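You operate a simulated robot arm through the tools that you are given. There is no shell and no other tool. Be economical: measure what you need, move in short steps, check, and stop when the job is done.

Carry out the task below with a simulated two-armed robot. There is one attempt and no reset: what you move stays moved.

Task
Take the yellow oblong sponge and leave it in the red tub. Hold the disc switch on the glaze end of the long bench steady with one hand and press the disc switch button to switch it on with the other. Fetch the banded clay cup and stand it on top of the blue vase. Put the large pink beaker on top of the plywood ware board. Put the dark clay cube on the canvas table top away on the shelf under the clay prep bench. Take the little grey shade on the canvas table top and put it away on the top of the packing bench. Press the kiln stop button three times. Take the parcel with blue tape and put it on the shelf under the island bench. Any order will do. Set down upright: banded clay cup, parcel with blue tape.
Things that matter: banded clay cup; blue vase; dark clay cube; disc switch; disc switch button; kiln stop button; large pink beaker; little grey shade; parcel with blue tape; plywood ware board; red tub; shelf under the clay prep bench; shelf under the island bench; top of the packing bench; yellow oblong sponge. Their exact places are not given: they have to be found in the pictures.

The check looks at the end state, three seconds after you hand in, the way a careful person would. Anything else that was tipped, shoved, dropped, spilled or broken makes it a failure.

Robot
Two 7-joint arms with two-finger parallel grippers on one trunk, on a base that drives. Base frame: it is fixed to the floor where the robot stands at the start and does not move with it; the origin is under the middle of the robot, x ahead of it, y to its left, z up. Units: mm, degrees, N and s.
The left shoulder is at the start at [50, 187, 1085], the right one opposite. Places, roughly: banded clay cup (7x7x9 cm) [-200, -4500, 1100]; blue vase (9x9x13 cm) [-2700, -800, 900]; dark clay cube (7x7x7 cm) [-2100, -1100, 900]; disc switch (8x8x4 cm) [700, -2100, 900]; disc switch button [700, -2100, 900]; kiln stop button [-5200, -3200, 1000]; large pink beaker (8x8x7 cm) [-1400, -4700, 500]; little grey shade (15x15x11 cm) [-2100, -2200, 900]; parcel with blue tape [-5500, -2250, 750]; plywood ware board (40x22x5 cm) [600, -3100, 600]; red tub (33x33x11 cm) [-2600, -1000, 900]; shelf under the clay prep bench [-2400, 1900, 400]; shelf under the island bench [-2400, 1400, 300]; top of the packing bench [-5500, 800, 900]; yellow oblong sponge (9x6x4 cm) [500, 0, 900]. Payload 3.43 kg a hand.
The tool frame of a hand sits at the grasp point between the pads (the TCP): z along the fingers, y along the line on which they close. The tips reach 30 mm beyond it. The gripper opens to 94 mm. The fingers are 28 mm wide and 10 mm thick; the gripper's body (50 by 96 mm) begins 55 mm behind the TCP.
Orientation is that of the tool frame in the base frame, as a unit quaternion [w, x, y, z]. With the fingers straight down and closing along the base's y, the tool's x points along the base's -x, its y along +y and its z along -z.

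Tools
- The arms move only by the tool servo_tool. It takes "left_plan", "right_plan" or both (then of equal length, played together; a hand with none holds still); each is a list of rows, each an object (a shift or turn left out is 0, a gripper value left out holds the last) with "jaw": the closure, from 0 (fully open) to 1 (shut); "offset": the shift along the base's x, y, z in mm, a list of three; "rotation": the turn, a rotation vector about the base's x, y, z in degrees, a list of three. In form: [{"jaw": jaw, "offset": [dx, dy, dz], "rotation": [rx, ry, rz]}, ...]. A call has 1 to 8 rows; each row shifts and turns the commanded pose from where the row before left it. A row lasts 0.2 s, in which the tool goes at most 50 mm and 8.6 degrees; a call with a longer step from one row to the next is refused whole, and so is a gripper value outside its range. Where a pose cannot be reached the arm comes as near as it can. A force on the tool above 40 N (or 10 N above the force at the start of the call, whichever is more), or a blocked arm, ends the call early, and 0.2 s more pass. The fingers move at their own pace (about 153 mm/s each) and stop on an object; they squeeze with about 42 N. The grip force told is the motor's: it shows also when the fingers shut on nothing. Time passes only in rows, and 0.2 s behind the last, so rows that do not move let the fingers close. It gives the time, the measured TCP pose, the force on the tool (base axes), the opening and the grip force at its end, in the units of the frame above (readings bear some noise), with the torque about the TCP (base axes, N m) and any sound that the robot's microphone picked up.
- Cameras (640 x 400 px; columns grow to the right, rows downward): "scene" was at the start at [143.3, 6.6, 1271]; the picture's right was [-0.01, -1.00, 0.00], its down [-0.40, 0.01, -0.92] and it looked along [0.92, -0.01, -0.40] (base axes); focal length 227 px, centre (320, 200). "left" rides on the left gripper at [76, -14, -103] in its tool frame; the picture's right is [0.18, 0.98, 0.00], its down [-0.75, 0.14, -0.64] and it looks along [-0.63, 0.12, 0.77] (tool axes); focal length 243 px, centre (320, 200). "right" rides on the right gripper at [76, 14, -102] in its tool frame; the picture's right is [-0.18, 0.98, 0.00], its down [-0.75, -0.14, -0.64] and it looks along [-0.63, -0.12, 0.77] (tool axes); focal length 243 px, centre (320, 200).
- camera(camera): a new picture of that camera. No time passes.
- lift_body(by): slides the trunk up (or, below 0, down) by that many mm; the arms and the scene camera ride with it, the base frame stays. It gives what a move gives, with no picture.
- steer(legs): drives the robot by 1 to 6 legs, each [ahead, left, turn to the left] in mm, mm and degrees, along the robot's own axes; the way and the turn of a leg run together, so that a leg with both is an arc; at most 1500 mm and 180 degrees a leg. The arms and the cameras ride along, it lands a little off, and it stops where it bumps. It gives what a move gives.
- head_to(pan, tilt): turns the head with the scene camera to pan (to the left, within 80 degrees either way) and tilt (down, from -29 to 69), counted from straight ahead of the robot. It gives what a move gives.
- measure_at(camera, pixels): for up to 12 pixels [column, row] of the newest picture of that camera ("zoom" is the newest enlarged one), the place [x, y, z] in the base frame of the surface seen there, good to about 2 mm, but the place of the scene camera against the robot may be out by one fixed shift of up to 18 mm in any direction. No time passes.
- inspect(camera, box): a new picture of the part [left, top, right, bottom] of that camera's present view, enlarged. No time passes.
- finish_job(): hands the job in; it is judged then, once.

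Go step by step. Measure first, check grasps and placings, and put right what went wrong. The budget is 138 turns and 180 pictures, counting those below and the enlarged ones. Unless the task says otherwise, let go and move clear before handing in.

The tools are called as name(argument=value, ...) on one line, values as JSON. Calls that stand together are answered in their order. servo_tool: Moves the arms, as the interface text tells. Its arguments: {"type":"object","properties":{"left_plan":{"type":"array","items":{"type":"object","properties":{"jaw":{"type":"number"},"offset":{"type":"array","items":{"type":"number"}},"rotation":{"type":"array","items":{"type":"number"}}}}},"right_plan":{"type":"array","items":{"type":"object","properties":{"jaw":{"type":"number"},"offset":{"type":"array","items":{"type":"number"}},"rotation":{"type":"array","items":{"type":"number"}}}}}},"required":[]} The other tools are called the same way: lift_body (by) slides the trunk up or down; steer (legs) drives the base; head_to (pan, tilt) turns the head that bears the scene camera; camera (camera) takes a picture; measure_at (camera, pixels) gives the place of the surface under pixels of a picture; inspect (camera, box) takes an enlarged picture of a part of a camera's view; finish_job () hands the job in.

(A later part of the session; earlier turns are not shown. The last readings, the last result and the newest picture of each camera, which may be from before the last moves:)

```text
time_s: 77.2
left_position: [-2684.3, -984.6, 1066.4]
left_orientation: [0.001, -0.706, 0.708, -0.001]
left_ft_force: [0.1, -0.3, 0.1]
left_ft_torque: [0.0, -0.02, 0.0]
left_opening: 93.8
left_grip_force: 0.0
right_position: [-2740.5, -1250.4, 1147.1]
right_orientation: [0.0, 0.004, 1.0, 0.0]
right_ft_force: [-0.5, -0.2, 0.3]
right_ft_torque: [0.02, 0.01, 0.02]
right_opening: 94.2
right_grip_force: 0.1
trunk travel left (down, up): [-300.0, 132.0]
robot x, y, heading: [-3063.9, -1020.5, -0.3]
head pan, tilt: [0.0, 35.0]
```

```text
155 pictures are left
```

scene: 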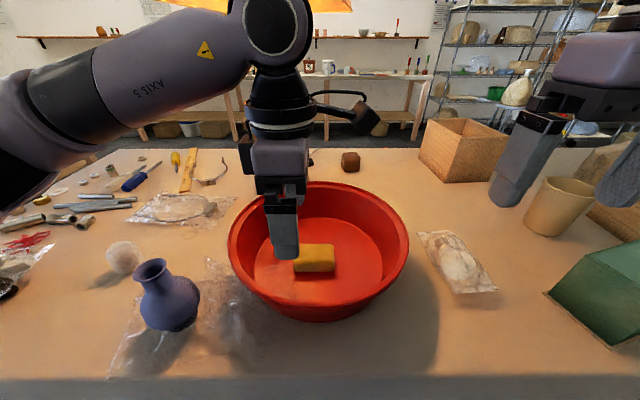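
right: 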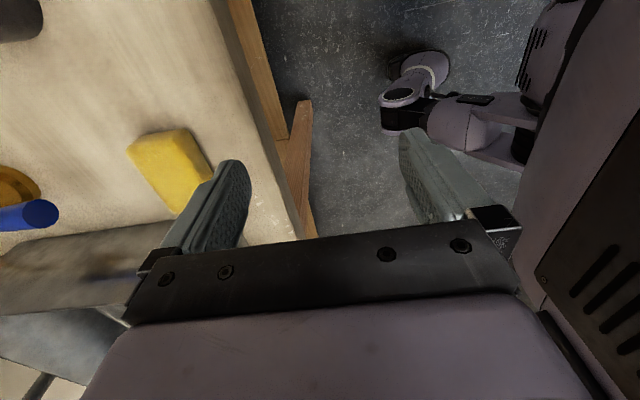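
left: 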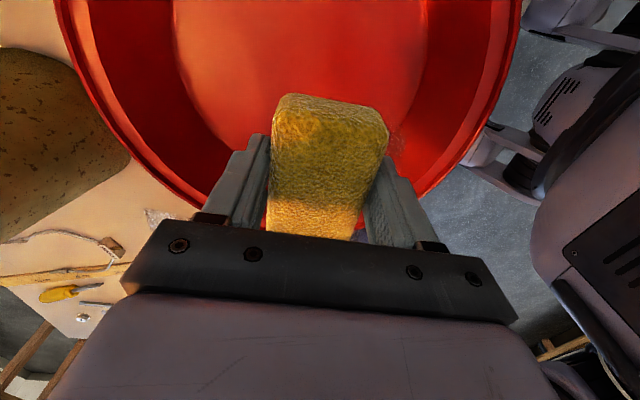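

The sponge lies in the tub at (315,257). Both hands are free, so next comes the kiln button and then the parcel. I restore the left wrist, back off, turn southwest and look.

servo_tool(left_plan=[{"offset": [-15, 15, 8], "rotation": [0, 0, -8.2]}, {"offset": [-15, 15, 8], "rotation": [0, 0, -8.2]}, {"offset": [-15, 15, 8], "rotation": [0, 0, -8.2]}, {"offset": [-10, 15, 8], "rotation": [0, 0, -8.2]}, {"offset": [0, 15, 8], "rotation": [0, 0, -8.2]}, {"offset": [0, 15, 8], "rotation": [0, 0, -8.2]}, {"offset": [0, 15, 8], "rotation": [0, 0, -8.2]}, {"offset": [0, 10, 8], "rotation": [0, 0, -8.2]}])

servo_tool(left_plan=[{"rotation": [0, 0, -8.2]}, {"rotation": [0, 0, -8.2]}, {"rotation": [0, 0, -8.0]}])

steer(legs=[[-700, 0, 0], [0, 0, -140]])

head_to(pan=-10, tilt=15)

camera(camera="scene")

head_to(pan=-60, tilt=15)

camera(camera="scene")

```text
time_s: 79.0
left_position: [-2739.5, -870.4, 1131.3]
left_orientation: [0.0, -0.208, 0.978, 0.0]
left_ft_force: [0.5, 0.1, -0.2]
left_ft_torque: [0.01, -0.01, 0.02]
left_opening: 93.8
left_grip_force: 0.1
right_position: [-2740.9, -1249.8, 1146.2]
right_orientation: [-0.001, 0.003, 1.0, 0.0]
right_ft_force: [-0.1, -0.9, -0.3]
right_ft_torque: [-0.01, 0.01, 0.0]
right_opening: 94.0
right_grip_force: 0.1
trunk travel left (down, up): [-300.0, 132.0]
robot x, y, heading: [-3064.1, -1023.2, -0.3]
head pan, tilt: [0.0, 35.0]
```

```text
time_s: 79.8
left_position: [-2738.7, -869.6, 1131.2]
left_orientation: [0.0, 0.004, 1.0, -0.001]
left_ft_force: [0.4, -0.5, 0.2]
left_ft_torque: [0.0, 0.01, 0.01]
left_opening: 94.0
left_grip_force: 0.1
right_position: [-2741.2, -1249.4, 1145.9]
right_orientation: [0.0, 0.003, 1.0, -0.001]
right_ft_force: [0.4, 0.0, -0.6]
right_ft_torque: [-0.02, -0.01, 0.02]
right_opening: 94.0
right_grip_force: 0.0
trunk travel left (down, up): [-300.0, 132.0]
robot x, y, heading: [-3065.1, -1019.9, -0.1]
head pan, tilt: [0.0, 35.0]
```

```text
time_s: 89.4
left_position: [-3914.0, -1337.3, 1130.3]
left_orientation: [0.0, 0.943, 0.332, 0.0]
left_ft_force: [-0.3, -0.2, -0.3]
left_ft_torque: [0.01, 0.01, 0.02]
left_opening: 93.7
left_grip_force: 0.0
right_position: [-4154.4, -1041.9, 1146.5]
right_orientation: [-0.001, 0.943, 0.333, 0.0]
right_ft_force: [0.2, -0.4, -0.6]
right_ft_torque: [-0.02, -0.01, 0.03]
right_opening: 94.1
right_grip_force: 0.0
trunk travel left (down, up): [-300.0, 132.0]
robot x, y, heading: [-3755.0, -1014.5, -141.2]
head pan, tilt: [0.0, 35.0]
```

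```text
time_s: 90.2
left_position: [-3915.5, -1337.8, 1130.5]
left_orientation: [-0.001, 0.943, 0.333, 0.0]
left_ft_force: [0.7, 0.3, -0.3]
left_ft_torque: [0.03, 0.0, -0.01]
left_opening: 93.9
left_grip_force: 0.0
right_position: [-4154.7, -1040.6, 1146.4]
right_orientation: [0.0, 0.943, 0.331, -0.001]
right_ft_force: [0.9, 0.1, -0.3]
right_ft_torque: [0.0, 0.0, 0.01]
right_opening: 94.0
right_grip_force: 0.0
trunk travel left (down, up): [-300.0, 132.0]
robot x, y, heading: [-3759.5, -1015.3, -141.3]
head pan, tilt: [-10.0, 15.0]
```

```text
154 pictures are left
```

scene: 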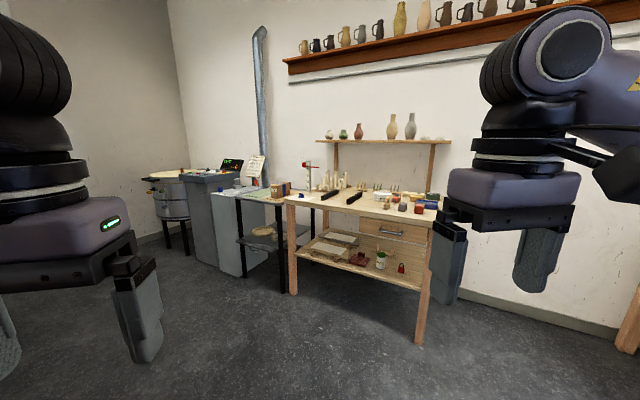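

```text
time_s: 91.4
left_position: [-3915.5, -1335.9, 1131.4]
left_orientation: [0.0, 0.943, 0.333, 0.0]
left_ft_force: [-0.7, -0.1, 0.3]
left_ft_torque: [0.0, 0.01, 0.02]
left_opening: 94.1
left_grip_force: 0.2
right_position: [-4154.8, -1042.5, 1145.6]
right_orientation: [0.0, 0.943, 0.333, 0.0]
right_ft_force: [0.6, -0.1, 0.0]
right_ft_torque: [-0.01, -0.01, 0.0]
right_opening: 94.1
right_grip_force: 0.1
trunk travel left (down, up): [-300.0, 132.0]
robot x, y, heading: [-3758.2, -1011.4, -141.5]
head pan, tilt: [-60.0, 15.0]
```

```text
153 pictures are left
```

scene: 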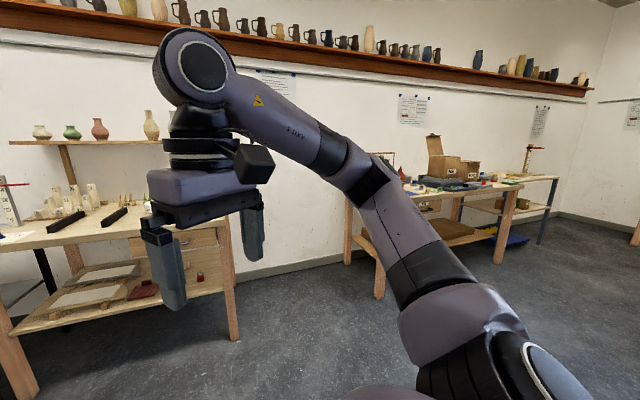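

The kiln control box is at (230,165) in the first picture and the small box on the glass table near (285,188). I go closer, facing west.

steer(legs=[[0, 0, -38.6], [650, 1400, 0]])

head_to(pan=30, tilt=20)

camera(camera="scene")

head_to(pan=0, tilt=25)

camera(camera="scene")

```text
refused: leg 2 is longer than a leg can be; nothing moved
```

```text
time_s: 93.1
left_position: [-3915.8, -1336.1, 1131.1]
left_orientation: [-0.001, 0.943, 0.333, 0.0]
left_ft_force: [0.8, 0.1, 0.3]
left_ft_torque: [0.01, 0.0, -0.02]
left_opening: 93.8
left_grip_force: 0.0
right_position: [-4153.8, -1042.2, 1146.0]
right_orientation: [0.0, 0.943, 0.332, 0.001]
right_ft_force: [-0.7, -0.3, -0.3]
right_ft_torque: [-0.01, -0.02, -0.02]
right_opening: 93.8
right_grip_force: 0.1
trunk travel left (down, up): [-300.0, 132.0]
robot x, y, heading: [-3758.3, -1010.7, -141.1]
head pan, tilt: [30.0, 20.0]
```

```text
152 pictures are left
```

scene: 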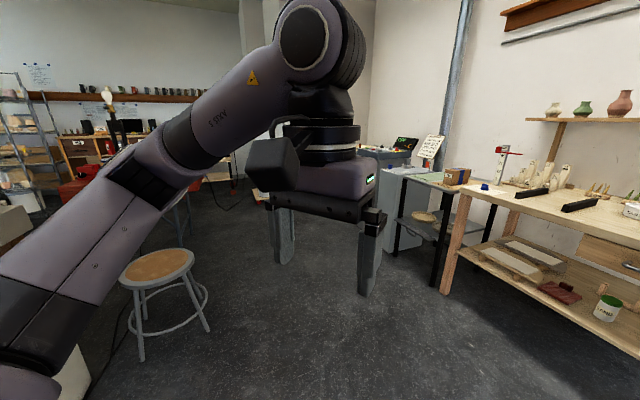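

```text
time_s: 94.0
left_position: [-3915.9, -1337.2, 1130.9]
left_orientation: [-0.001, 0.943, 0.333, -0.001]
left_ft_force: [0.7, 0.3, -0.6]
left_ft_torque: [0.02, -0.02, 0.03]
left_opening: 94.0
left_grip_force: 0.0
right_position: [-4153.1, -1042.0, 1146.2]
right_orientation: [0.001, 0.943, 0.332, 0.0]
right_ft_force: [0.3, 0.3, -0.4]
right_ft_torque: [-0.02, 0.01, -0.01]
right_opening: 94.0
right_grip_force: 0.1
trunk travel left (down, up): [-300.0, 132.0]
robot x, y, heading: [-3756.6, -1016.8, -141.2]
head pan, tilt: [0.0, 25.0]
```

```text
151 pictures are left
```

scene: 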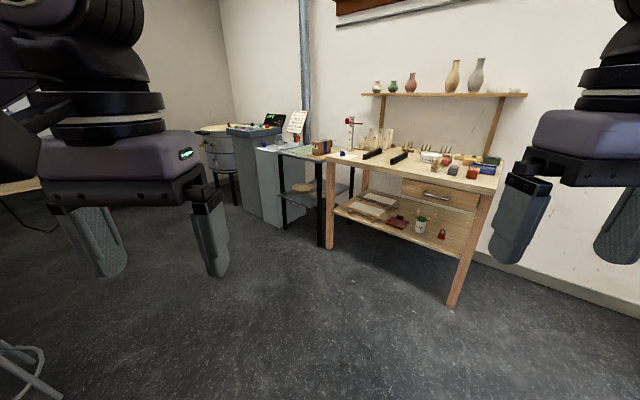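

measure_at(camera="scene", pixels=[[329, 240], [453, 295], [320, 240], [284, 225], [250, 215], [240, 133], [322, 147], [480, 190], [300, 156], [290, 128], [235, 200]])

inspect(camera="scene", box=[190, 90, 390, 215])

steer(legs=[[0, 0, -38.6], [400, 1200, 0]])

head_to(pan=35, tilt=20)

camera(camera="scene")

head_to(pan=0, tilt=25)

camera(camera="scene")

```text
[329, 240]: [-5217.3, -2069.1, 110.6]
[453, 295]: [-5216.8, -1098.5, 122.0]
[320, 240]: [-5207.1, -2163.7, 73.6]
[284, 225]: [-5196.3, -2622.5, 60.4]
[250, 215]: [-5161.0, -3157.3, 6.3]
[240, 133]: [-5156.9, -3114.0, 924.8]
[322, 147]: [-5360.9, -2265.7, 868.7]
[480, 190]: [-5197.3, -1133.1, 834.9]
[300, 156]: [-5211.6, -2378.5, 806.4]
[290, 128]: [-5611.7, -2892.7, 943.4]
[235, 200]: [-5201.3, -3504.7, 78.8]
```

```text
3.20 times, centred on (290, 152) of scene
```

zoom: 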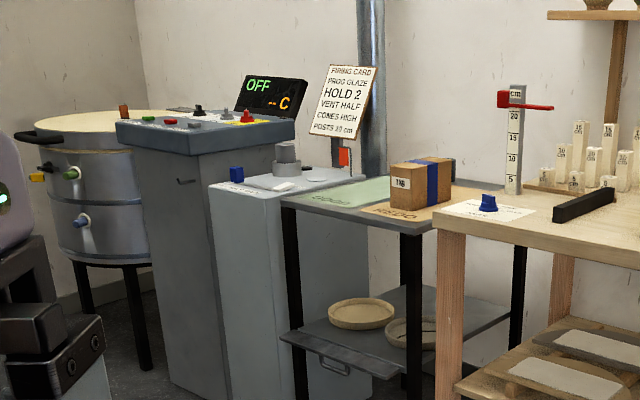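

```text
time_s: 102.2
left_position: [-4469.1, -2376.9, 1131.8]
left_orientation: [-0.001, 1.0, 0.009, 0.0]
left_ft_force: [0.0, -0.7, -0.1]
left_ft_torque: [-0.02, 0.0, 0.0]
left_opening: 94.2
left_grip_force: 0.1
right_position: [-4477.6, -1998.8, 1145.9]
right_orientation: [0.001, 1.0, 0.008, -0.001]
right_ft_force: [0.4, 0.4, 0.0]
right_ft_torque: [-0.01, 0.01, 0.0]
right_opening: 94.2
right_grip_force: 0.1
trunk travel left (down, up): [-300.0, 132.0]
robot x, y, heading: [-4144.8, -2222.4, -179.1]
head pan, tilt: [0.0, 25.0]
```

```text
time_s: 103.2
left_position: [-4470.8, -2376.9, 1132.3]
left_orientation: [-0.001, 1.0, 0.009, 0.0]
left_ft_force: [0.4, 0.5, -0.8]
left_ft_torque: [0.02, 0.01, 0.01]
left_opening: 93.9
left_grip_force: 0.0
right_position: [-4475.3, -1997.1, 1147.5]
right_orientation: [0.001, 1.0, 0.008, 0.0]
right_ft_force: [0.4, -0.2, -0.6]
right_ft_torque: [0.0, 0.01, -0.01]
right_opening: 94.0
right_grip_force: 0.2
trunk travel left (down, up): [-300.0, 132.0]
robot x, y, heading: [-4146.6, -2217.2, -179.3]
head pan, tilt: [35.0, 20.0]
```

```text
149 pictures are left
```

scene: 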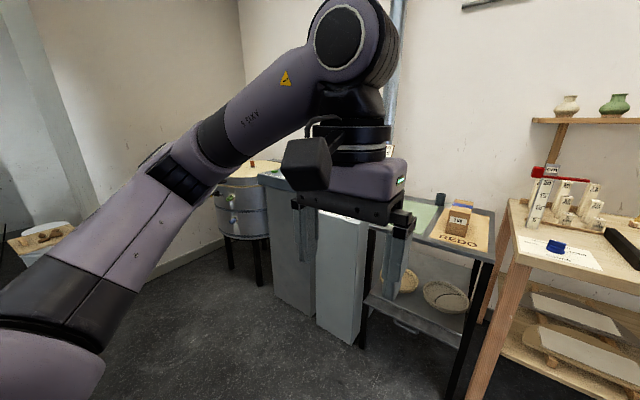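

```text
time_s: 104.3
left_position: [-4470.7, -2378.3, 1131.0]
left_orientation: [-0.001, 1.0, 0.008, 0.0]
left_ft_force: [-0.5, -0.5, -0.5]
left_ft_torque: [0.0, 0.0, 0.01]
left_opening: 93.9
left_grip_force: 0.1
right_position: [-4476.6, -1997.2, 1146.2]
right_orientation: [0.0, 1.0, 0.008, -0.001]
right_ft_force: [-0.1, 0.0, -0.6]
right_ft_torque: [-0.02, 0.02, 0.05]
right_opening: 94.0
right_grip_force: 0.1
trunk travel left (down, up): [-300.0, 132.0]
robot x, y, heading: [-4149.7, -2218.7, -179.1]
head pan, tilt: [0.0, 25.0]
```

```text
148 pictures are left
```

scene: 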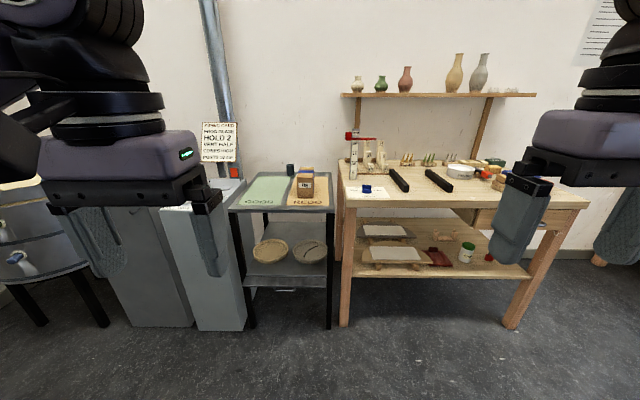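

The console at y≈-3100 has a green and a red cap plus a red knob on a yellow plate. I move in front of it to identify the stop button.

steer(legs=[[450, 950, 0]])

head_to(pan=0, tilt=30)

camera(camera="scene")

inspect(camera="scene", box=[220, 120, 420, 245])

```text
time_s: 109.8
left_position: [-4918.8, -3343.2, 1132.1]
left_orientation: [-0.001, 1.0, -0.004, 0.0]
left_ft_force: [0.6, 0.4, -0.7]
left_ft_torque: [0.0, -0.01, 0.02]
left_opening: 93.9
left_grip_force: 0.0
right_position: [-4916.8, -2963.2, 1146.2]
right_orientation: [0.0, 1.0, -0.005, 0.001]
right_ft_force: [0.4, -0.2, -0.2]
right_ft_torque: [0.01, 0.01, 0.03]
right_opening: 94.0
right_grip_force: 0.0
trunk travel left (down, up): [-300.0, 132.0]
robot x, y, heading: [-4593.1, -3194.5, 179.6]
head pan, tilt: [0.0, 25.0]
```

```text
time_s: 110.4
left_position: [-4920.1, -3343.0, 1130.7]
left_orientation: [-0.001, 1.0, -0.003, -0.001]
left_ft_force: [0.2, 0.1, -0.4]
left_ft_torque: [0.0, 0.0, -0.05]
left_opening: 93.9
left_grip_force: 0.1
right_position: [-4916.1, -2963.3, 1146.7]
right_orientation: [-0.001, 1.0, -0.005, 0.0]
right_ft_force: [0.3, -0.6, -0.4]
right_ft_torque: [-0.04, -0.01, -0.03]
right_opening: 94.0
right_grip_force: 0.0
trunk travel left (down, up): [-300.0, 132.0]
robot x, y, heading: [-4593.6, -3192.5, 179.5]
head pan, tilt: [0.0, 30.0]
```

```text
147 pictures are left
```

scene: 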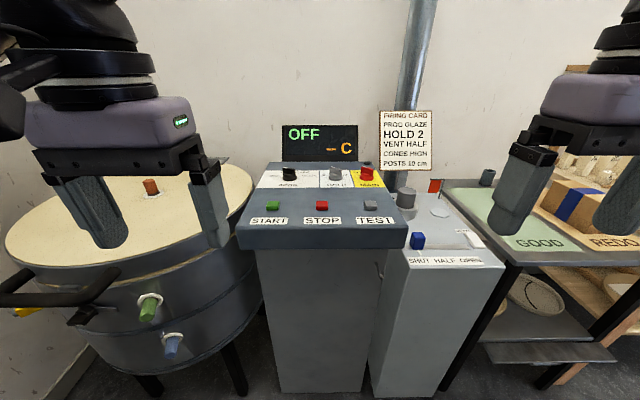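

```text
3.20 times, centred on (320, 182) of scene
```

zoom: 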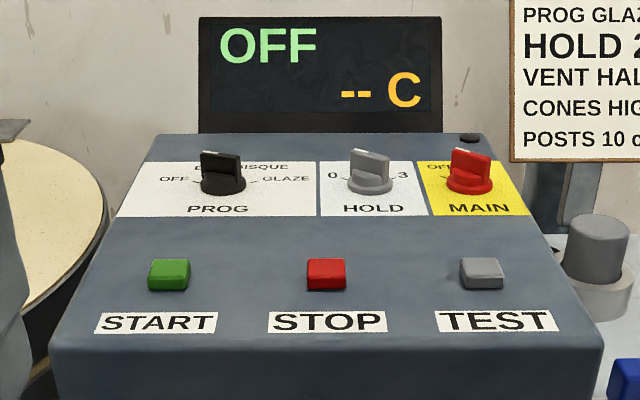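

STOP is the red square cap at (322,205). I measure it, the panel around it, and take a right-hand view for cross-check.

measure_at(camera="zoom", pixels=[[326, 268], [326, 285], [260, 275], [400, 275], [326, 240], [326, 310], [310, 268], [343, 268], [376, 158], [168, 268], [480, 268], [326, 360]])

camera(camera="right")

camera(camera="left")

```text
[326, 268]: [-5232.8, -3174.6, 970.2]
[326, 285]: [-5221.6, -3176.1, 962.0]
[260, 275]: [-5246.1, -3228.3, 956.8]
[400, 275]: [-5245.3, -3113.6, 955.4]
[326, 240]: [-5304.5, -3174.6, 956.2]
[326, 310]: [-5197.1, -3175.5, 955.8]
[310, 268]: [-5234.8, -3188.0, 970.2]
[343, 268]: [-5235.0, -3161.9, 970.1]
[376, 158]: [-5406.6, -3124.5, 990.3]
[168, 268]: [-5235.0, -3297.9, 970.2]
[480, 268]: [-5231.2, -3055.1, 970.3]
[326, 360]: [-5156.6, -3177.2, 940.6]
```

```text
145 pictures are left
```

right: 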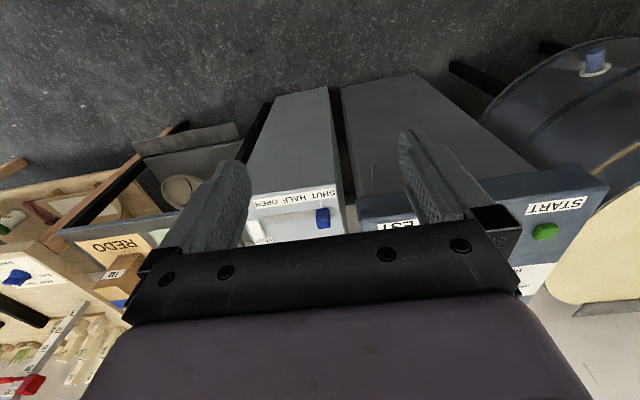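

```text
144 pictures are left
```

left: 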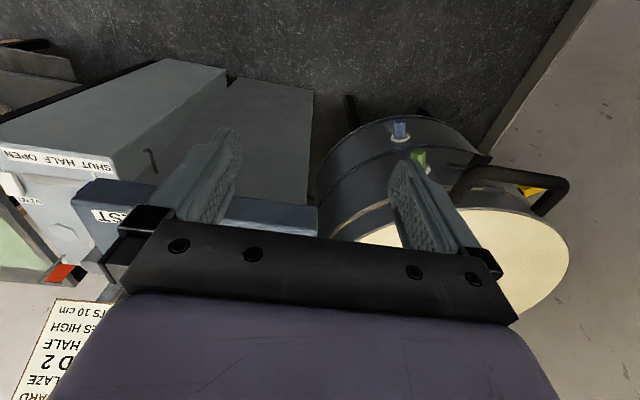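

The panel top is at z≈956 and the STOP cap's top at z≈970, centre (-5232,-3175). I cross-check with START in the right picture, then move up with the right jaws shut.

measure_at(camera="right", pixels=[[545, 230], [322, 212], [545, 250]])

measure_at(camera="scene", pixels=[[272, 204], [417, 234]])

steer(legs=[[170, 100, 0]])

servo_tool(right_plan=[{"jaw": 1, "offset": [-20, -25, -10]}, {"offset": [-20, -25, -10]}, {"offset": [-20, -15, -15]}])

camera(camera="right")

camera(camera="scene")

```text
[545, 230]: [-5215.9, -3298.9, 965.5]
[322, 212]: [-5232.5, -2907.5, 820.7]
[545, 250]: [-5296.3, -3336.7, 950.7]
```

```text
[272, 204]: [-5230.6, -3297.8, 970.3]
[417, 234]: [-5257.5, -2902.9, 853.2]
```

```text
time_s: 112.0
left_position: [-5087.4, -3441.6, 1128.9]
left_orientation: [0.0, 1.0, -0.004, 0.001]
left_ft_force: [-0.5, -0.3, 0.4]
left_ft_torque: [0.02, -0.01, 0.03]
left_opening: 94.2
left_grip_force: 0.1
right_position: [-5083.7, -3062.8, 1145.0]
right_orientation: [0.0, 1.0, -0.005, 0.0]
right_ft_force: [0.6, 0.3, 0.6]
right_ft_torque: [-0.02, 0.0, 0.01]
right_opening: 94.1
right_grip_force: 0.1
trunk travel left (down, up): [-300.0, 132.0]
robot x, y, heading: [-4763.1, -3293.4, 179.8]
head pan, tilt: [0.0, 30.0]
```

```text
time_s: 112.8
left_position: [-5088.3, -3443.2, 1131.1]
left_orientation: [0.0, 1.0, -0.003, -0.001]
left_ft_force: [0.9, -0.5, 0.6]
left_ft_torque: [0.03, 0.0, -0.03]
left_opening: 94.0
left_grip_force: 0.0
right_position: [-5144.2, -3129.9, 1113.1]
right_orientation: [0.0, 1.0, -0.006, 0.0]
right_ft_force: [0.1, -0.6, -0.3]
right_ft_torque: [0.02, 0.01, -0.02]
right_opening: 0.0
right_grip_force: 32.7
trunk travel left (down, up): [-300.0, 132.0]
robot x, y, heading: [-4761.9, -3292.0, 179.5]
head pan, tilt: [0.0, 30.0]
```

```text
143 pictures are left
```

right: 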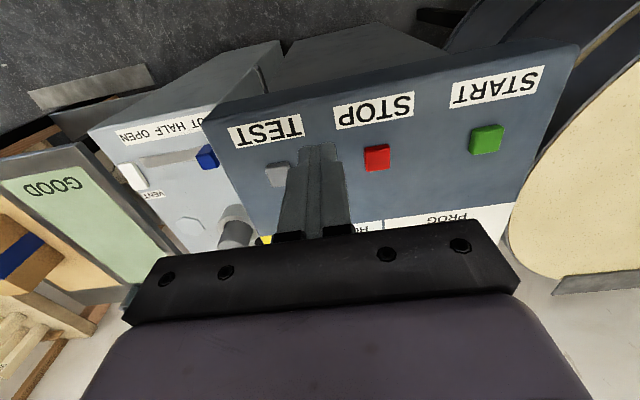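

```text
142 pictures are left
```

scene: 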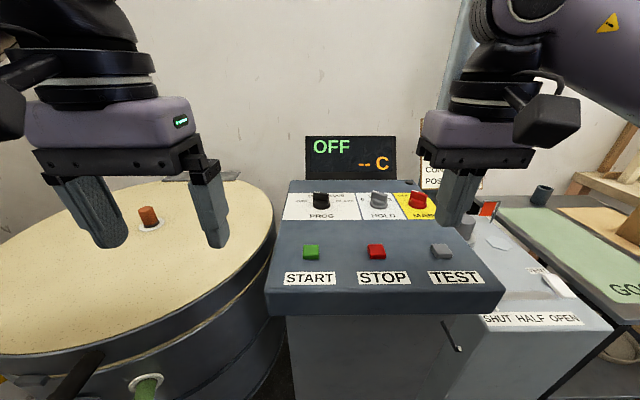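

measure_at(camera="right", pixels=[[377, 152], [366, 150], [388, 152], [378, 166], [400, 180], [490, 135]])

measure_at(camera="scene", pixels=[[376, 247], [376, 244], [376, 252], [311, 247]])

```text
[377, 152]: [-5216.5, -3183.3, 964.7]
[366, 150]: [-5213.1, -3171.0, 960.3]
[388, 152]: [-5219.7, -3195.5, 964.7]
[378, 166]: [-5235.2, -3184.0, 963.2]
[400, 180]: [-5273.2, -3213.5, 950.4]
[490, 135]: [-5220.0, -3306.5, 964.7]
```

```text
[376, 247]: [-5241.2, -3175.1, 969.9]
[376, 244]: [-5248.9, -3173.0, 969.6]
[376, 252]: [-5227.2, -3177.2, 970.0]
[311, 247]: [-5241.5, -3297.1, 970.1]
```

The right camera puts the cap centre at about (-5226,-3183), top z 965. I position the shut fingertips above it at TCP z 1010.

servo_tool(right_plan=[{"offset": [-28, -18, -10]}, {"offset": [-27, -18, -10]}, {"offset": [-27, -17, -10]}, {"offset": [0, 0, -35]}, {"offset": [0, 0, -38]}])

camera(camera="right")

inspect(camera="scene", box=[280, 150, 480, 275])

```text
time_s: 114.0
left_position: [-5088.1, -3443.1, 1130.1]
left_orientation: [-0.001, 1.0, -0.004, -0.001]
left_ft_force: [-0.4, -0.1, -1.0]
left_ft_torque: [-0.01, -0.01, 0.0]
left_opening: 94.1
left_grip_force: 0.0
right_position: [-5226.4, -3180.7, 1007.2]
right_orientation: [0.001, 1.0, -0.004, 0.0]
right_ft_force: [0.2, -0.6, 0.1]
right_ft_torque: [0.02, 0.02, 0.06]
right_opening: 0.0
right_grip_force: 32.8
trunk travel left (down, up): [-300.0, 132.0]
robot x, y, heading: [-4759.8, -3289.7, 179.7]
head pan, tilt: [0.0, 30.0]
```

```text
141 pictures are left
```

right: 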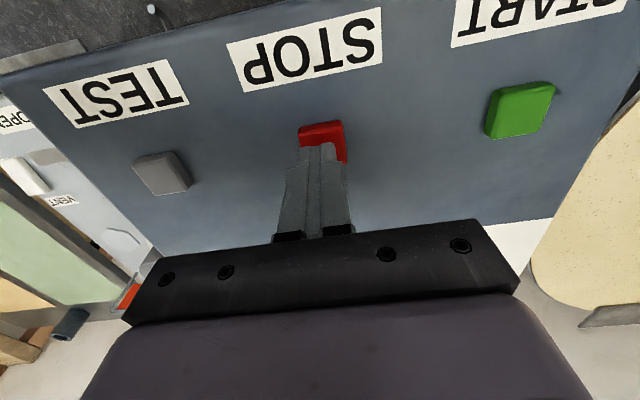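

```text
3.20 times, centred on (380, 212) of scene
```

zoom: 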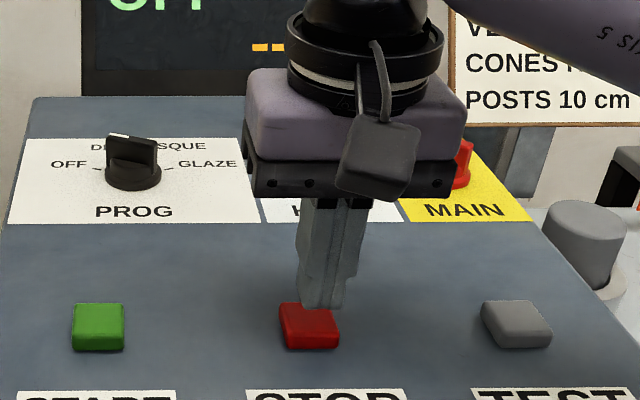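

The tips are over the cap, slightly to its north. I shift by (3,-4) and make the first press in small steps.

servo_tool(right_plan=[{"offset": [3, -4, -4]}, {"offset": [0, 0, -5]}, {"offset": [0, 0, -4]}, {"offset": [0, 0, -3]}, {}])

```text
time_s: 115.2
left_position: [-5086.4, -3442.5, 1130.4]
left_orientation: [-0.001, 1.0, -0.003, -0.001]
left_ft_force: [0.7, 0.1, 0.7]
left_ft_torque: [0.01, 0.01, 0.0]
left_opening: 94.1
left_grip_force: 0.0
right_position: [-5223.8, -3185.1, 991.6]
right_orientation: [-0.001, 1.0, -0.004, 0.0]
right_ft_force: [0.1, 0.7, 1.6]
right_ft_torque: [0.02, -0.01, 0.05]
right_opening: 0.2
right_grip_force: 32.8
trunk travel left (down, up): [-300.0, 132.0]
robot x, y, heading: [-4759.9, -3292.1, 179.7]
head pan, tilt: [0.0, 30.0]
```

Contact has just begun (1.6 N). I press a little further in small steps.

servo_tool(right_plan=[{"offset": [0, 0, -1.5]}, {"offset": [0, 0, -1.5]}, {}])

```text
time_s: 116.0
left_position: [-5086.7, -3441.9, 1130.9]
left_orientation: [-0.001, 1.0, -0.003, 0.001]
left_ft_force: [1.1, 0.0, -0.5]
left_ft_torque: [-0.03, 0.0, 0.0]
left_opening: 94.0
left_grip_force: 0.1
right_position: [-5223.4, -3184.5, 989.6]
right_orientation: [0.0, 1.0, -0.005, 0.0]
right_ft_force: [0.1, 0.5, 1.6]
right_ft_torque: [0.03, 0.0, -0.01]
right_opening: 0.1
right_grip_force: 33.3
trunk travel left (down, up): [-300.0, 132.0]
robot x, y, heading: [-4760.5, -3295.1, 179.8]
head pan, tilt: [0.0, 30.0]
heard: click
```

A click was heard: press one. I release fully and do the second press on its own to count.

servo_tool(right_plan=[{"offset": [0, 0, 12]}, {}, {"offset": [0, 0, -9]}, {"offset": [0, 0, -4]}, {}, {"offset": [0, 0, 13]}])

```text
time_s: 117.4
left_position: [-5087.2, -3441.8, 1130.6]
left_orientation: [-0.001, 1.0, -0.003, 0.0]
left_ft_force: [0.8, 0.1, 0.4]
left_ft_torque: [0.02, 0.01, -0.01]
left_opening: 94.0
left_grip_force: 0.0
right_position: [-5223.7, -3185.4, 1001.2]
right_orientation: [0.0, 1.0, -0.006, 0.0]
right_ft_force: [-0.2, 0.3, -1.0]
right_ft_torque: [0.0, 0.0, 0.0]
right_opening: 0.2
right_grip_force: 32.9
trunk travel left (down, up): [-300.0, 132.0]
robot x, y, heading: [-4762.1, -3294.3, 179.7]
head pan, tilt: [0.0, 30.0]
heard: click
```

Second click heard. Third press now, then I rise clear.

servo_tool(right_plan=[{"offset": [0, 0, -9]}, {"offset": [0, 0, -4]}, {}, {"offset": [0, 0, 13]}, {"offset": [0, 0, 40]}, {"offset": [20, 20, 40]}, {"offset": [30, 20, 30]}])

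inspect(camera="scene", box=[280, 130, 480, 285])

```text
time_s: 119.0
left_position: [-5086.8, -3441.3, 1130.8]
left_orientation: [-0.001, 1.0, -0.004, -0.001]
left_ft_force: [-0.3, 0.0, 0.5]
left_ft_torque: [0.01, 0.0, -0.01]
left_opening: 94.0
left_grip_force: 0.0
right_position: [-5172.9, -3144.1, 1111.1]
right_orientation: [0.0, 1.0, -0.004, 0.001]
right_ft_force: [-0.7, -0.1, -0.3]
right_ft_torque: [0.04, 0.01, 0.0]
right_opening: 0.0
right_grip_force: 33.3
trunk travel left (down, up): [-300.0, 132.0]
robot x, y, heading: [-4760.2, -3291.0, 179.4]
head pan, tilt: [0.0, 30.0]
heard: click
```

```text
2.58 times, centred on (380, 208) of scene
```

zoom: 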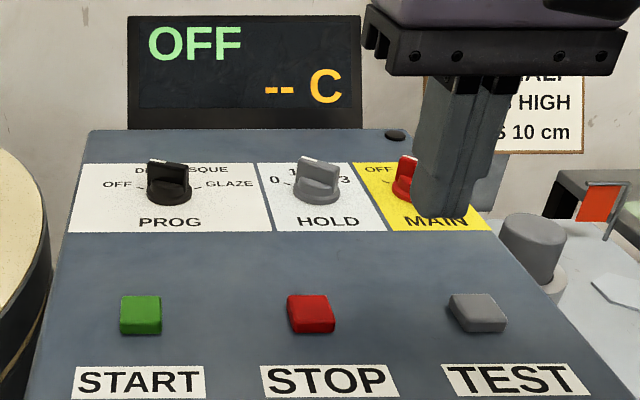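

Three clicks, so the kiln stop is done. Next is the parcel on the low table to the north. I back off a bit, slide north and look at it with open jaws.

steer(legs=[[-200, 0, 0.4], [0, -860, 0]])

servo_tool(right_plan=[{"jaw": 0, "offset": [0, 20, 20]}, {"offset": [0, 20, 0]}])

camera(camera="scene")

camera(camera="right")

```text
time_s: 124.8
left_position: [-4875.7, -2565.3, 1130.9]
left_orientation: [-0.001, 1.0, -0.014, 0.0]
left_ft_force: [-0.5, -0.4, 0.5]
left_ft_torque: [0.02, -0.02, 0.01]
left_opening: 94.0
left_grip_force: 0.0
right_position: [-4957.0, -2266.4, 1111.6]
right_orientation: [0.0, 1.0, -0.013, 0.0]
right_ft_force: [0.8, -0.3, -0.3]
right_ft_torque: [0.02, -0.02, 0.04]
right_opening: 0.0
right_grip_force: 33.0
trunk travel left (down, up): [-300.0, 132.0]
robot x, y, heading: [-4546.0, -2421.7, 178.5]
head pan, tilt: [0.0, 30.0]
```

```text
time_s: 125.4
left_position: [-4876.7, -2566.6, 1131.3]
left_orientation: [-0.001, 1.0, -0.013, 0.0]
left_ft_force: [-0.4, -0.5, 0.5]
left_ft_torque: [0.01, 0.0, -0.01]
left_opening: 94.2
left_grip_force: 0.0
right_position: [-4955.8, -2226.1, 1132.3]
right_orientation: [0.0, 1.0, -0.014, 0.0]
right_ft_force: [0.3, -1.6, 0.3]
right_ft_torque: [0.01, 0.0, 0.01]
right_opening: 94.0
right_grip_force: 0.1
trunk travel left (down, up): [-300.0, 132.0]
robot x, y, heading: [-4545.8, -2421.5, 178.1]
head pan, tilt: [0.0, 30.0]
```

```text
138 pictures are left
```

scene: 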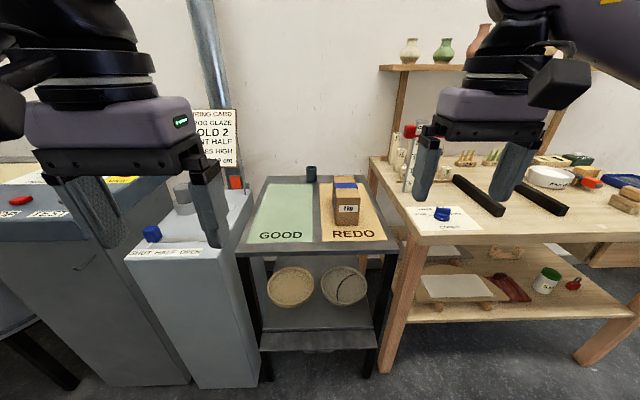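

```text
137 pictures are left
```

right: 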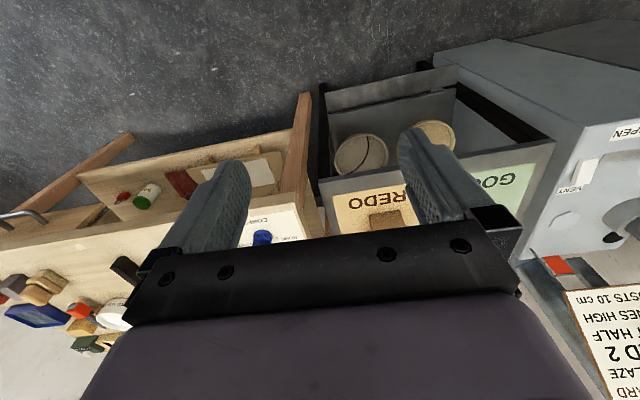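

The parcel stands on the REDO pad at (346,202). I zoom and measure it.

inspect(camera="scene", box=[290, 150, 410, 250])

measure_at(camera="scene", pixels=[[334, 193], [358, 193], [346, 192], [346, 222], [335, 222], [359, 222], [346, 180], [335, 180], [355, 180], [346, 236], [376, 192], [312, 167]])

```text
4.00 times, centred on (350, 200) of scene
```

zoom: 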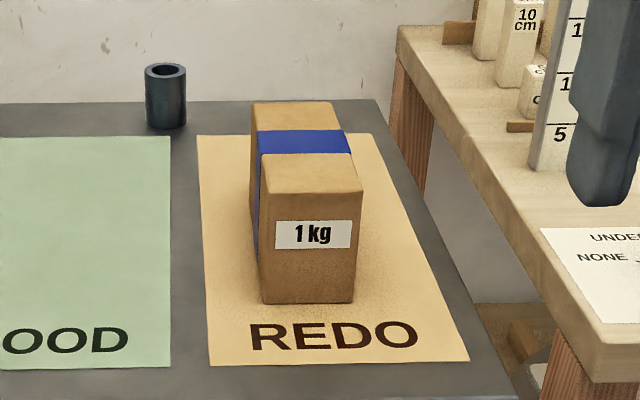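

```text
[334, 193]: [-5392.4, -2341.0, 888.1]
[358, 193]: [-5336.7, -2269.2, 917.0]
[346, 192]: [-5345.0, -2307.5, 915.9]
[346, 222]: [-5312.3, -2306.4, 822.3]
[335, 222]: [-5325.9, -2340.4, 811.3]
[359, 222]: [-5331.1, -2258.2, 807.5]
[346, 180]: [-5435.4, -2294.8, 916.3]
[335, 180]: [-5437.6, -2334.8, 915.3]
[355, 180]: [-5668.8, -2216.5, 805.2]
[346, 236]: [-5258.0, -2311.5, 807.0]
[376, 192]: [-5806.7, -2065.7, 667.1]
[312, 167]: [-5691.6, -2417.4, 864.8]
```

The parcel is about 72 mm wide in y and 110 tall, its front at x≈-5312. Because it goes under a bench, I'll grip it with the hand pitched 45° forward. I drive in, pitch the right hand and look.

steer(legs=[[370, 10, 1.7]])

servo_tool(right_plan=[{"offset": [20, -10, 0], "rotation": [0, 7.5, 0]}, {"offset": [20, -10, 0], "rotation": [0, 7.5, 0]}, {"offset": [20, -10, 0], "rotation": [0, 7.5, 0]}, {"offset": [10, -10, 0], "rotation": [0, 7.5, 0]}, {"offset": [0, -10, 0], "rotation": [0, 7.5, 0]}, {"offset": [0, -10, 0], "rotation": [0, 7.5, 0]}])

camera(camera="right")

camera(camera="scene")

```text
time_s: 127.3
left_position: [-5127.7, -2574.1, 1131.7]
left_orientation: [-0.002, 1.0, -0.001, -0.001]
left_ft_force: [0.5, 0.1, 0.3]
left_ft_torque: [0.01, 0.05, -0.01]
left_opening: 94.1
left_grip_force: 0.0
right_position: [-5213.7, -2238.0, 1132.7]
right_orientation: [0.001, 1.0, -0.004, -0.001]
right_ft_force: [1.1, -0.3, 0.0]
right_ft_torque: [-0.01, 0.05, -0.01]
right_opening: 93.8
right_grip_force: 0.0
trunk travel left (down, up): [-300.0, 132.0]
robot x, y, heading: [-4804.2, -2426.0, 179.8]
head pan, tilt: [0.0, 30.0]
stopped in leg 1: the robot was blocked; the commanded pose is now the measured one
```

```text
time_s: 128.7
left_position: [-5129.2, -2575.2, 1130.6]
left_orientation: [-0.001, 1.0, -0.001, 0.0]
left_ft_force: [0.4, -0.2, 0.3]
left_ft_torque: [-0.01, 0.0, 0.03]
left_opening: 94.0
left_grip_force: 0.1
right_position: [-5143.8, -2299.5, 1131.3]
right_orientation: [0.001, 0.923, -0.005, -0.384]
right_ft_force: [0.0, -0.3, 0.3]
right_ft_torque: [-0.02, 0.01, 0.03]
right_opening: 94.2
right_grip_force: 0.0
trunk travel left (down, up): [-300.0, 132.0]
robot x, y, heading: [-4805.8, -2425.0, 179.6]
head pan, tilt: [0.0, 30.0]
```

```text
135 pictures are left
```

right: 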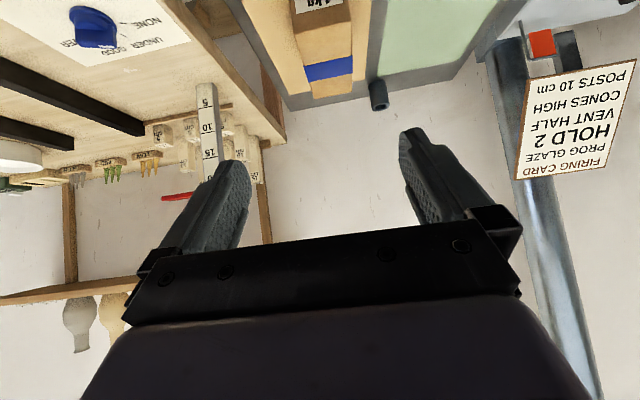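

```text
134 pictures are left
```

scene: 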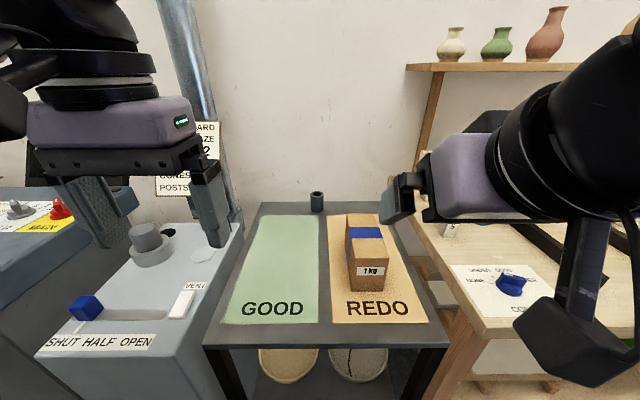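

The base was stopped by the table legs at x≈-4804, so the base extends about 400 mm in front at floor level. With the pitched hand I can still reach. I ease back 10 mm and measure the parcel in both pictures.

measure_at(camera="scene", pixels=[[349, 256], [387, 254], [368, 252], [368, 218], [352, 216], [378, 214], [353, 288], [385, 290], [317, 195], [320, 330]])

measure_at(camera="right", pixels=[[330, 90], [312, 93], [350, 88], [330, 55], [305, 40], [345, 35], [378, 85]])

steer(legs=[[-10, 0, 0]])

```text
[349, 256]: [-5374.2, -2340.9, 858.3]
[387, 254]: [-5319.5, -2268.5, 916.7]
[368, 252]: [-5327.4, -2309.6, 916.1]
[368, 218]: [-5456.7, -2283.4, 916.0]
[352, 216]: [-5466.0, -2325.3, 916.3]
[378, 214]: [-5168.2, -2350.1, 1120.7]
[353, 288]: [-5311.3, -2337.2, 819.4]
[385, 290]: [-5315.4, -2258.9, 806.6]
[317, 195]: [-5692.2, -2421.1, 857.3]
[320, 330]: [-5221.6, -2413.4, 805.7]
```

```text
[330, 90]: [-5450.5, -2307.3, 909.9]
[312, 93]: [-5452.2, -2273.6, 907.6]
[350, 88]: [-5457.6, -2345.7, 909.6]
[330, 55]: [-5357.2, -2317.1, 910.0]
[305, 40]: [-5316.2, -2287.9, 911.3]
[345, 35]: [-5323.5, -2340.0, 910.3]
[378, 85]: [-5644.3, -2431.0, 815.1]
```

```text
time_s: 129.4
left_position: [-5118.7, -2575.3, 1131.0]
left_orientation: [0.0, 1.0, -0.001, 0.001]
left_ft_force: [0.1, 0.5, -0.1]
left_ft_torque: [-0.01, 0.0, 0.04]
left_opening: 93.8
left_grip_force: 0.0
right_position: [-5135.2, -2299.1, 1132.2]
right_orientation: [0.001, 0.924, -0.003, -0.382]
right_ft_force: [0.6, -0.3, -0.3]
right_ft_torque: [0.0, 0.0, 0.04]
right_opening: 94.0
right_grip_force: 0.0
trunk travel left (down, up): [-300.0, 132.0]
robot x, y, heading: [-4795.1, -2424.8, 179.5]
head pan, tilt: [0.0, 30.0]
```

The right camera gives the parcel top z≈910, centre y≈-2312, with about 3° of yaw. The path to the grasp is along the 45° tool axis. I approach six rows and check.

servo_tool(right_plan=[{"offset": [-30, -2, -31], "rotation": [0, 0, -2.5]}, {"offset": [-30, -2, -31]}, {"offset": [-30, -2, -31]}, {"offset": [-30, -2, -31]}, {"offset": [-30, -2, -31]}, {"offset": [-25, -2, -25]}])

camera(camera="right")

camera(camera="scene")

```text
time_s: 130.8
left_position: [-5119.4, -2575.0, 1130.2]
left_orientation: [0.0, 1.0, -0.001, 0.0]
left_ft_force: [-0.3, 0.1, -0.2]
left_ft_torque: [-0.02, 0.02, 0.01]
left_opening: 94.3
left_grip_force: 0.0
right_position: [-5313.4, -2310.6, 952.0]
right_orientation: [-0.007, 0.924, -0.023, -0.383]
right_ft_force: [-0.1, -0.5, -0.4]
right_ft_torque: [0.02, -0.01, -0.04]
right_opening: 93.9
right_grip_force: 0.0
trunk travel left (down, up): [-300.0, 132.0]
robot x, y, heading: [-4791.4, -2424.1, 179.5]
head pan, tilt: [0.0, 30.0]
```

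```text
133 pictures are left
```

right: 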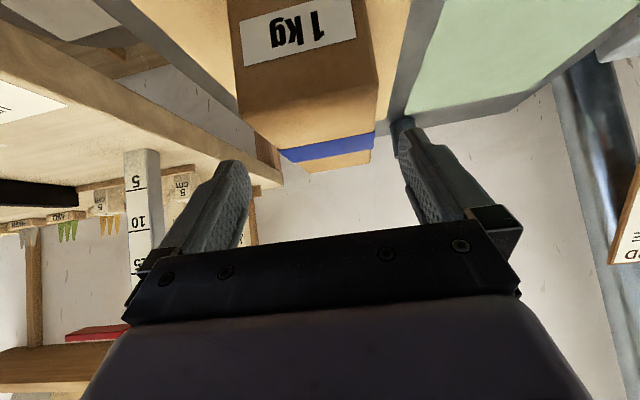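

```text
132 pictures are left
```

scene: 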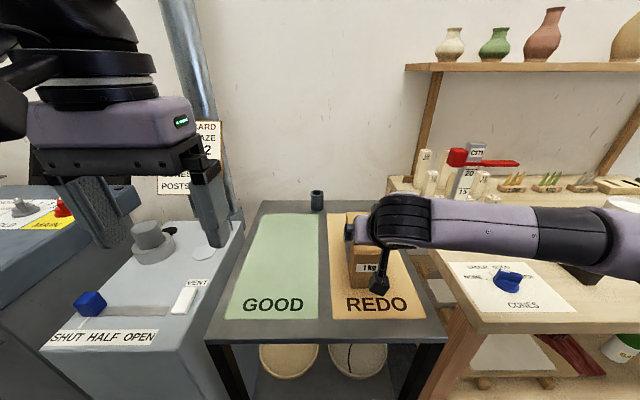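

I measure the parcel's top edges again from this closer right view.

measure_at(camera="right", pixels=[[245, 120], [372, 100], [280, 146], [370, 130], [310, 110], [290, 155], [366, 155]])

```text
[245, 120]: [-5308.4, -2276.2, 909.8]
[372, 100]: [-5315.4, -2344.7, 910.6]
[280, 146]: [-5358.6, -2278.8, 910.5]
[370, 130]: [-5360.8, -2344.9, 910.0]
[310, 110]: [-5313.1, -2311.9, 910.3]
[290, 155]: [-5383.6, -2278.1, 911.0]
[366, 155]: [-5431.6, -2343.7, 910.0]
```

The parcel is square to x (centre y≈-2311), so I undo the yaw and finish the approach, then close.

servo_tool(right_plan=[{"offset": [-27, 0, -30], "rotation": [0, 0, 2]}, {"offset": [-28, 0, -32]}, {"jaw": 1}, {"jaw": 1}, {"jaw": 1}])

servo_tool(right_plan=[{"offset": [0, 0, 10]}, {"offset": [0, 0, 20]}, {"offset": [0, 0, 40]}, {}])

camera(camera="scene")

camera(camera="right")

```text
time_s: 132.0
left_position: [-5119.6, -2575.7, 1130.4]
left_orientation: [0.0, 1.0, -0.001, 0.0]
left_ft_force: [0.5, 0.3, 0.4]
left_ft_torque: [-0.03, 0.0, 0.0]
left_opening: 94.0
left_grip_force: 0.0
right_position: [-5368.2, -2311.4, 889.1]
right_orientation: [0.0, 0.924, -0.006, -0.383]
right_ft_force: [0.4, 2.6, 2.8]
right_ft_torque: [0.64, -0.58, 0.28]
right_opening: 79.2
right_grip_force: 42.1
trunk travel left (down, up): [-300.0, 132.0]
robot x, y, heading: [-4793.6, -2421.9, 179.8]
head pan, tilt: [0.0, 30.0]
```

```text
time_s: 133.0
left_position: [-5121.1, -2574.8, 1130.6]
left_orientation: [-0.001, 1.0, 0.0, 0.001]
left_ft_force: [0.5, 0.0, 0.0]
left_ft_torque: [-0.01, 0.01, -0.03]
left_opening: 93.9
left_grip_force: 0.1
right_position: [-5368.7, -2311.5, 958.2]
right_orientation: [-0.001, 0.925, -0.008, -0.381]
right_ft_force: [0.4, 1.0, -9.1]
right_ft_torque: [-0.02, -0.18, 0.02]
right_opening: 79.3
right_grip_force: 41.9
trunk travel left (down, up): [-300.0, 132.0]
robot x, y, heading: [-4794.3, -2420.6, 179.8]
head pan, tilt: [0.0, 30.0]
```

```text
131 pictures are left
```

scene: 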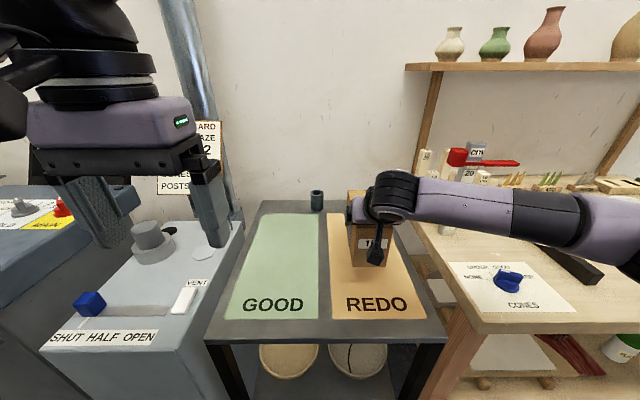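

```text
130 pictures are left
```

right: 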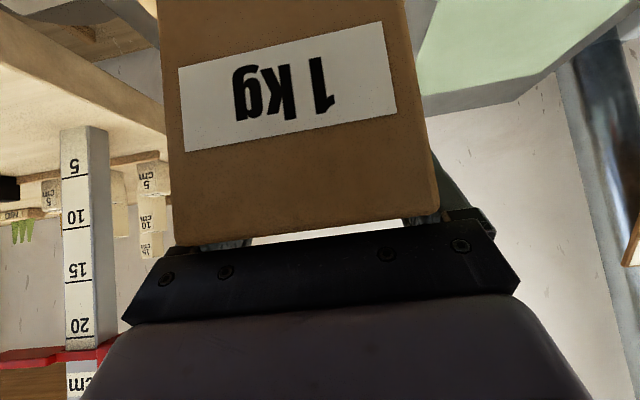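

The parcel is held (opening 79 mm, 9 N); its base is 88 mm below the TCP. I draw the arm in, back off, and drive to the south side of the island facing north.

servo_tool(right_plan=[{"offset": [20, 0, 30]}, {"offset": [35, 0, 20]}, {"offset": [35, 5, 10]}, {"offset": [35, 5, 0]}, {"offset": [35, 5, 0]}])

steer(legs=[[-450, 0, 0], [0, 0, -90], [1350, 0, 0], [1300, 0, 0], [0, -1000, 0], [0, -950, 0]])

head_to(pan=0, tilt=30)

camera(camera="scene")

```text
time_s: 134.2
left_position: [-5118.7, -2574.4, 1130.7]
left_orientation: [-0.001, 1.0, -0.002, 0.0]
left_ft_force: [-0.1, -0.3, -0.4]
left_ft_torque: [-0.03, 0.0, 0.02]
left_opening: 94.1
left_grip_force: 0.1
right_position: [-5206.6, -2294.6, 1018.7]
right_orientation: [0.0, 0.924, -0.007, -0.383]
right_ft_force: [0.4, -0.2, -9.2]
right_ft_torque: [0.0, -0.22, -0.02]
right_opening: 79.5
right_grip_force: 42.0
trunk travel left (down, up): [-300.0, 132.0]
robot x, y, heading: [-4789.4, -2424.8, 179.7]
head pan, tilt: [0.0, 30.0]
```

```text
time_s: 162.6
left_position: [-2605.5, 586.9, 1130.2]
left_orientation: [0.0, 0.716, -0.698, 0.002]
left_ft_force: [-0.5, 0.0, 0.0]
left_ft_torque: [0.0, 0.0, -0.01]
left_opening: 93.8
left_grip_force: 0.0
right_position: [-2327.9, 682.8, 1017.2]
right_orientation: [-0.266, 0.657, -0.65, -0.273]
right_ft_force: [0.4, 0.1, -9.8]
right_ft_torque: [-0.23, -0.03, -0.02]
right_opening: 79.4
right_grip_force: 42.5
trunk travel left (down, up): [-300.0, 132.0]
robot x, y, heading: [-2446.9, 262.5, 91.2]
head pan, tilt: [0.0, 30.0]
```

```text
time_s: 163.2
left_position: [-2605.6, 589.2, 1131.4]
left_orientation: [0.0, 0.716, -0.699, 0.001]
left_ft_force: [0.1, 1.0, 0.9]
left_ft_torque: [0.01, 0.0, 0.02]
left_opening: 93.9
left_grip_force: 0.0
right_position: [-2327.4, 682.5, 1015.9]
right_orientation: [-0.266, 0.658, -0.65, -0.273]
right_ft_force: [0.8, 0.2, -9.9]
right_ft_torque: [-0.21, -0.02, -0.02]
right_opening: 79.4
right_grip_force: 41.8
trunk travel left (down, up): [-300.0, 132.0]
robot x, y, heading: [-2448.4, 265.1, 91.0]
head pan, tilt: [0.0, 30.0]
```

```text
129 pictures are left
```

scene: 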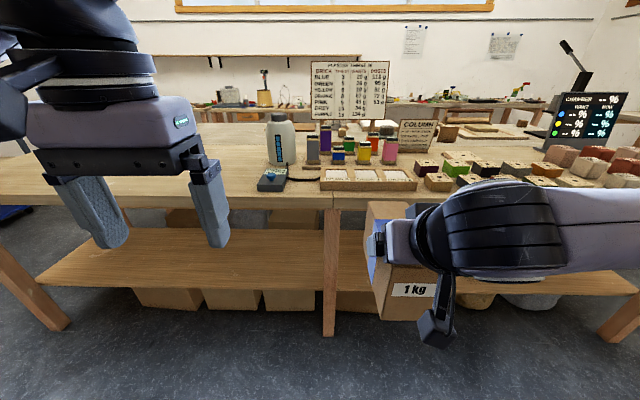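

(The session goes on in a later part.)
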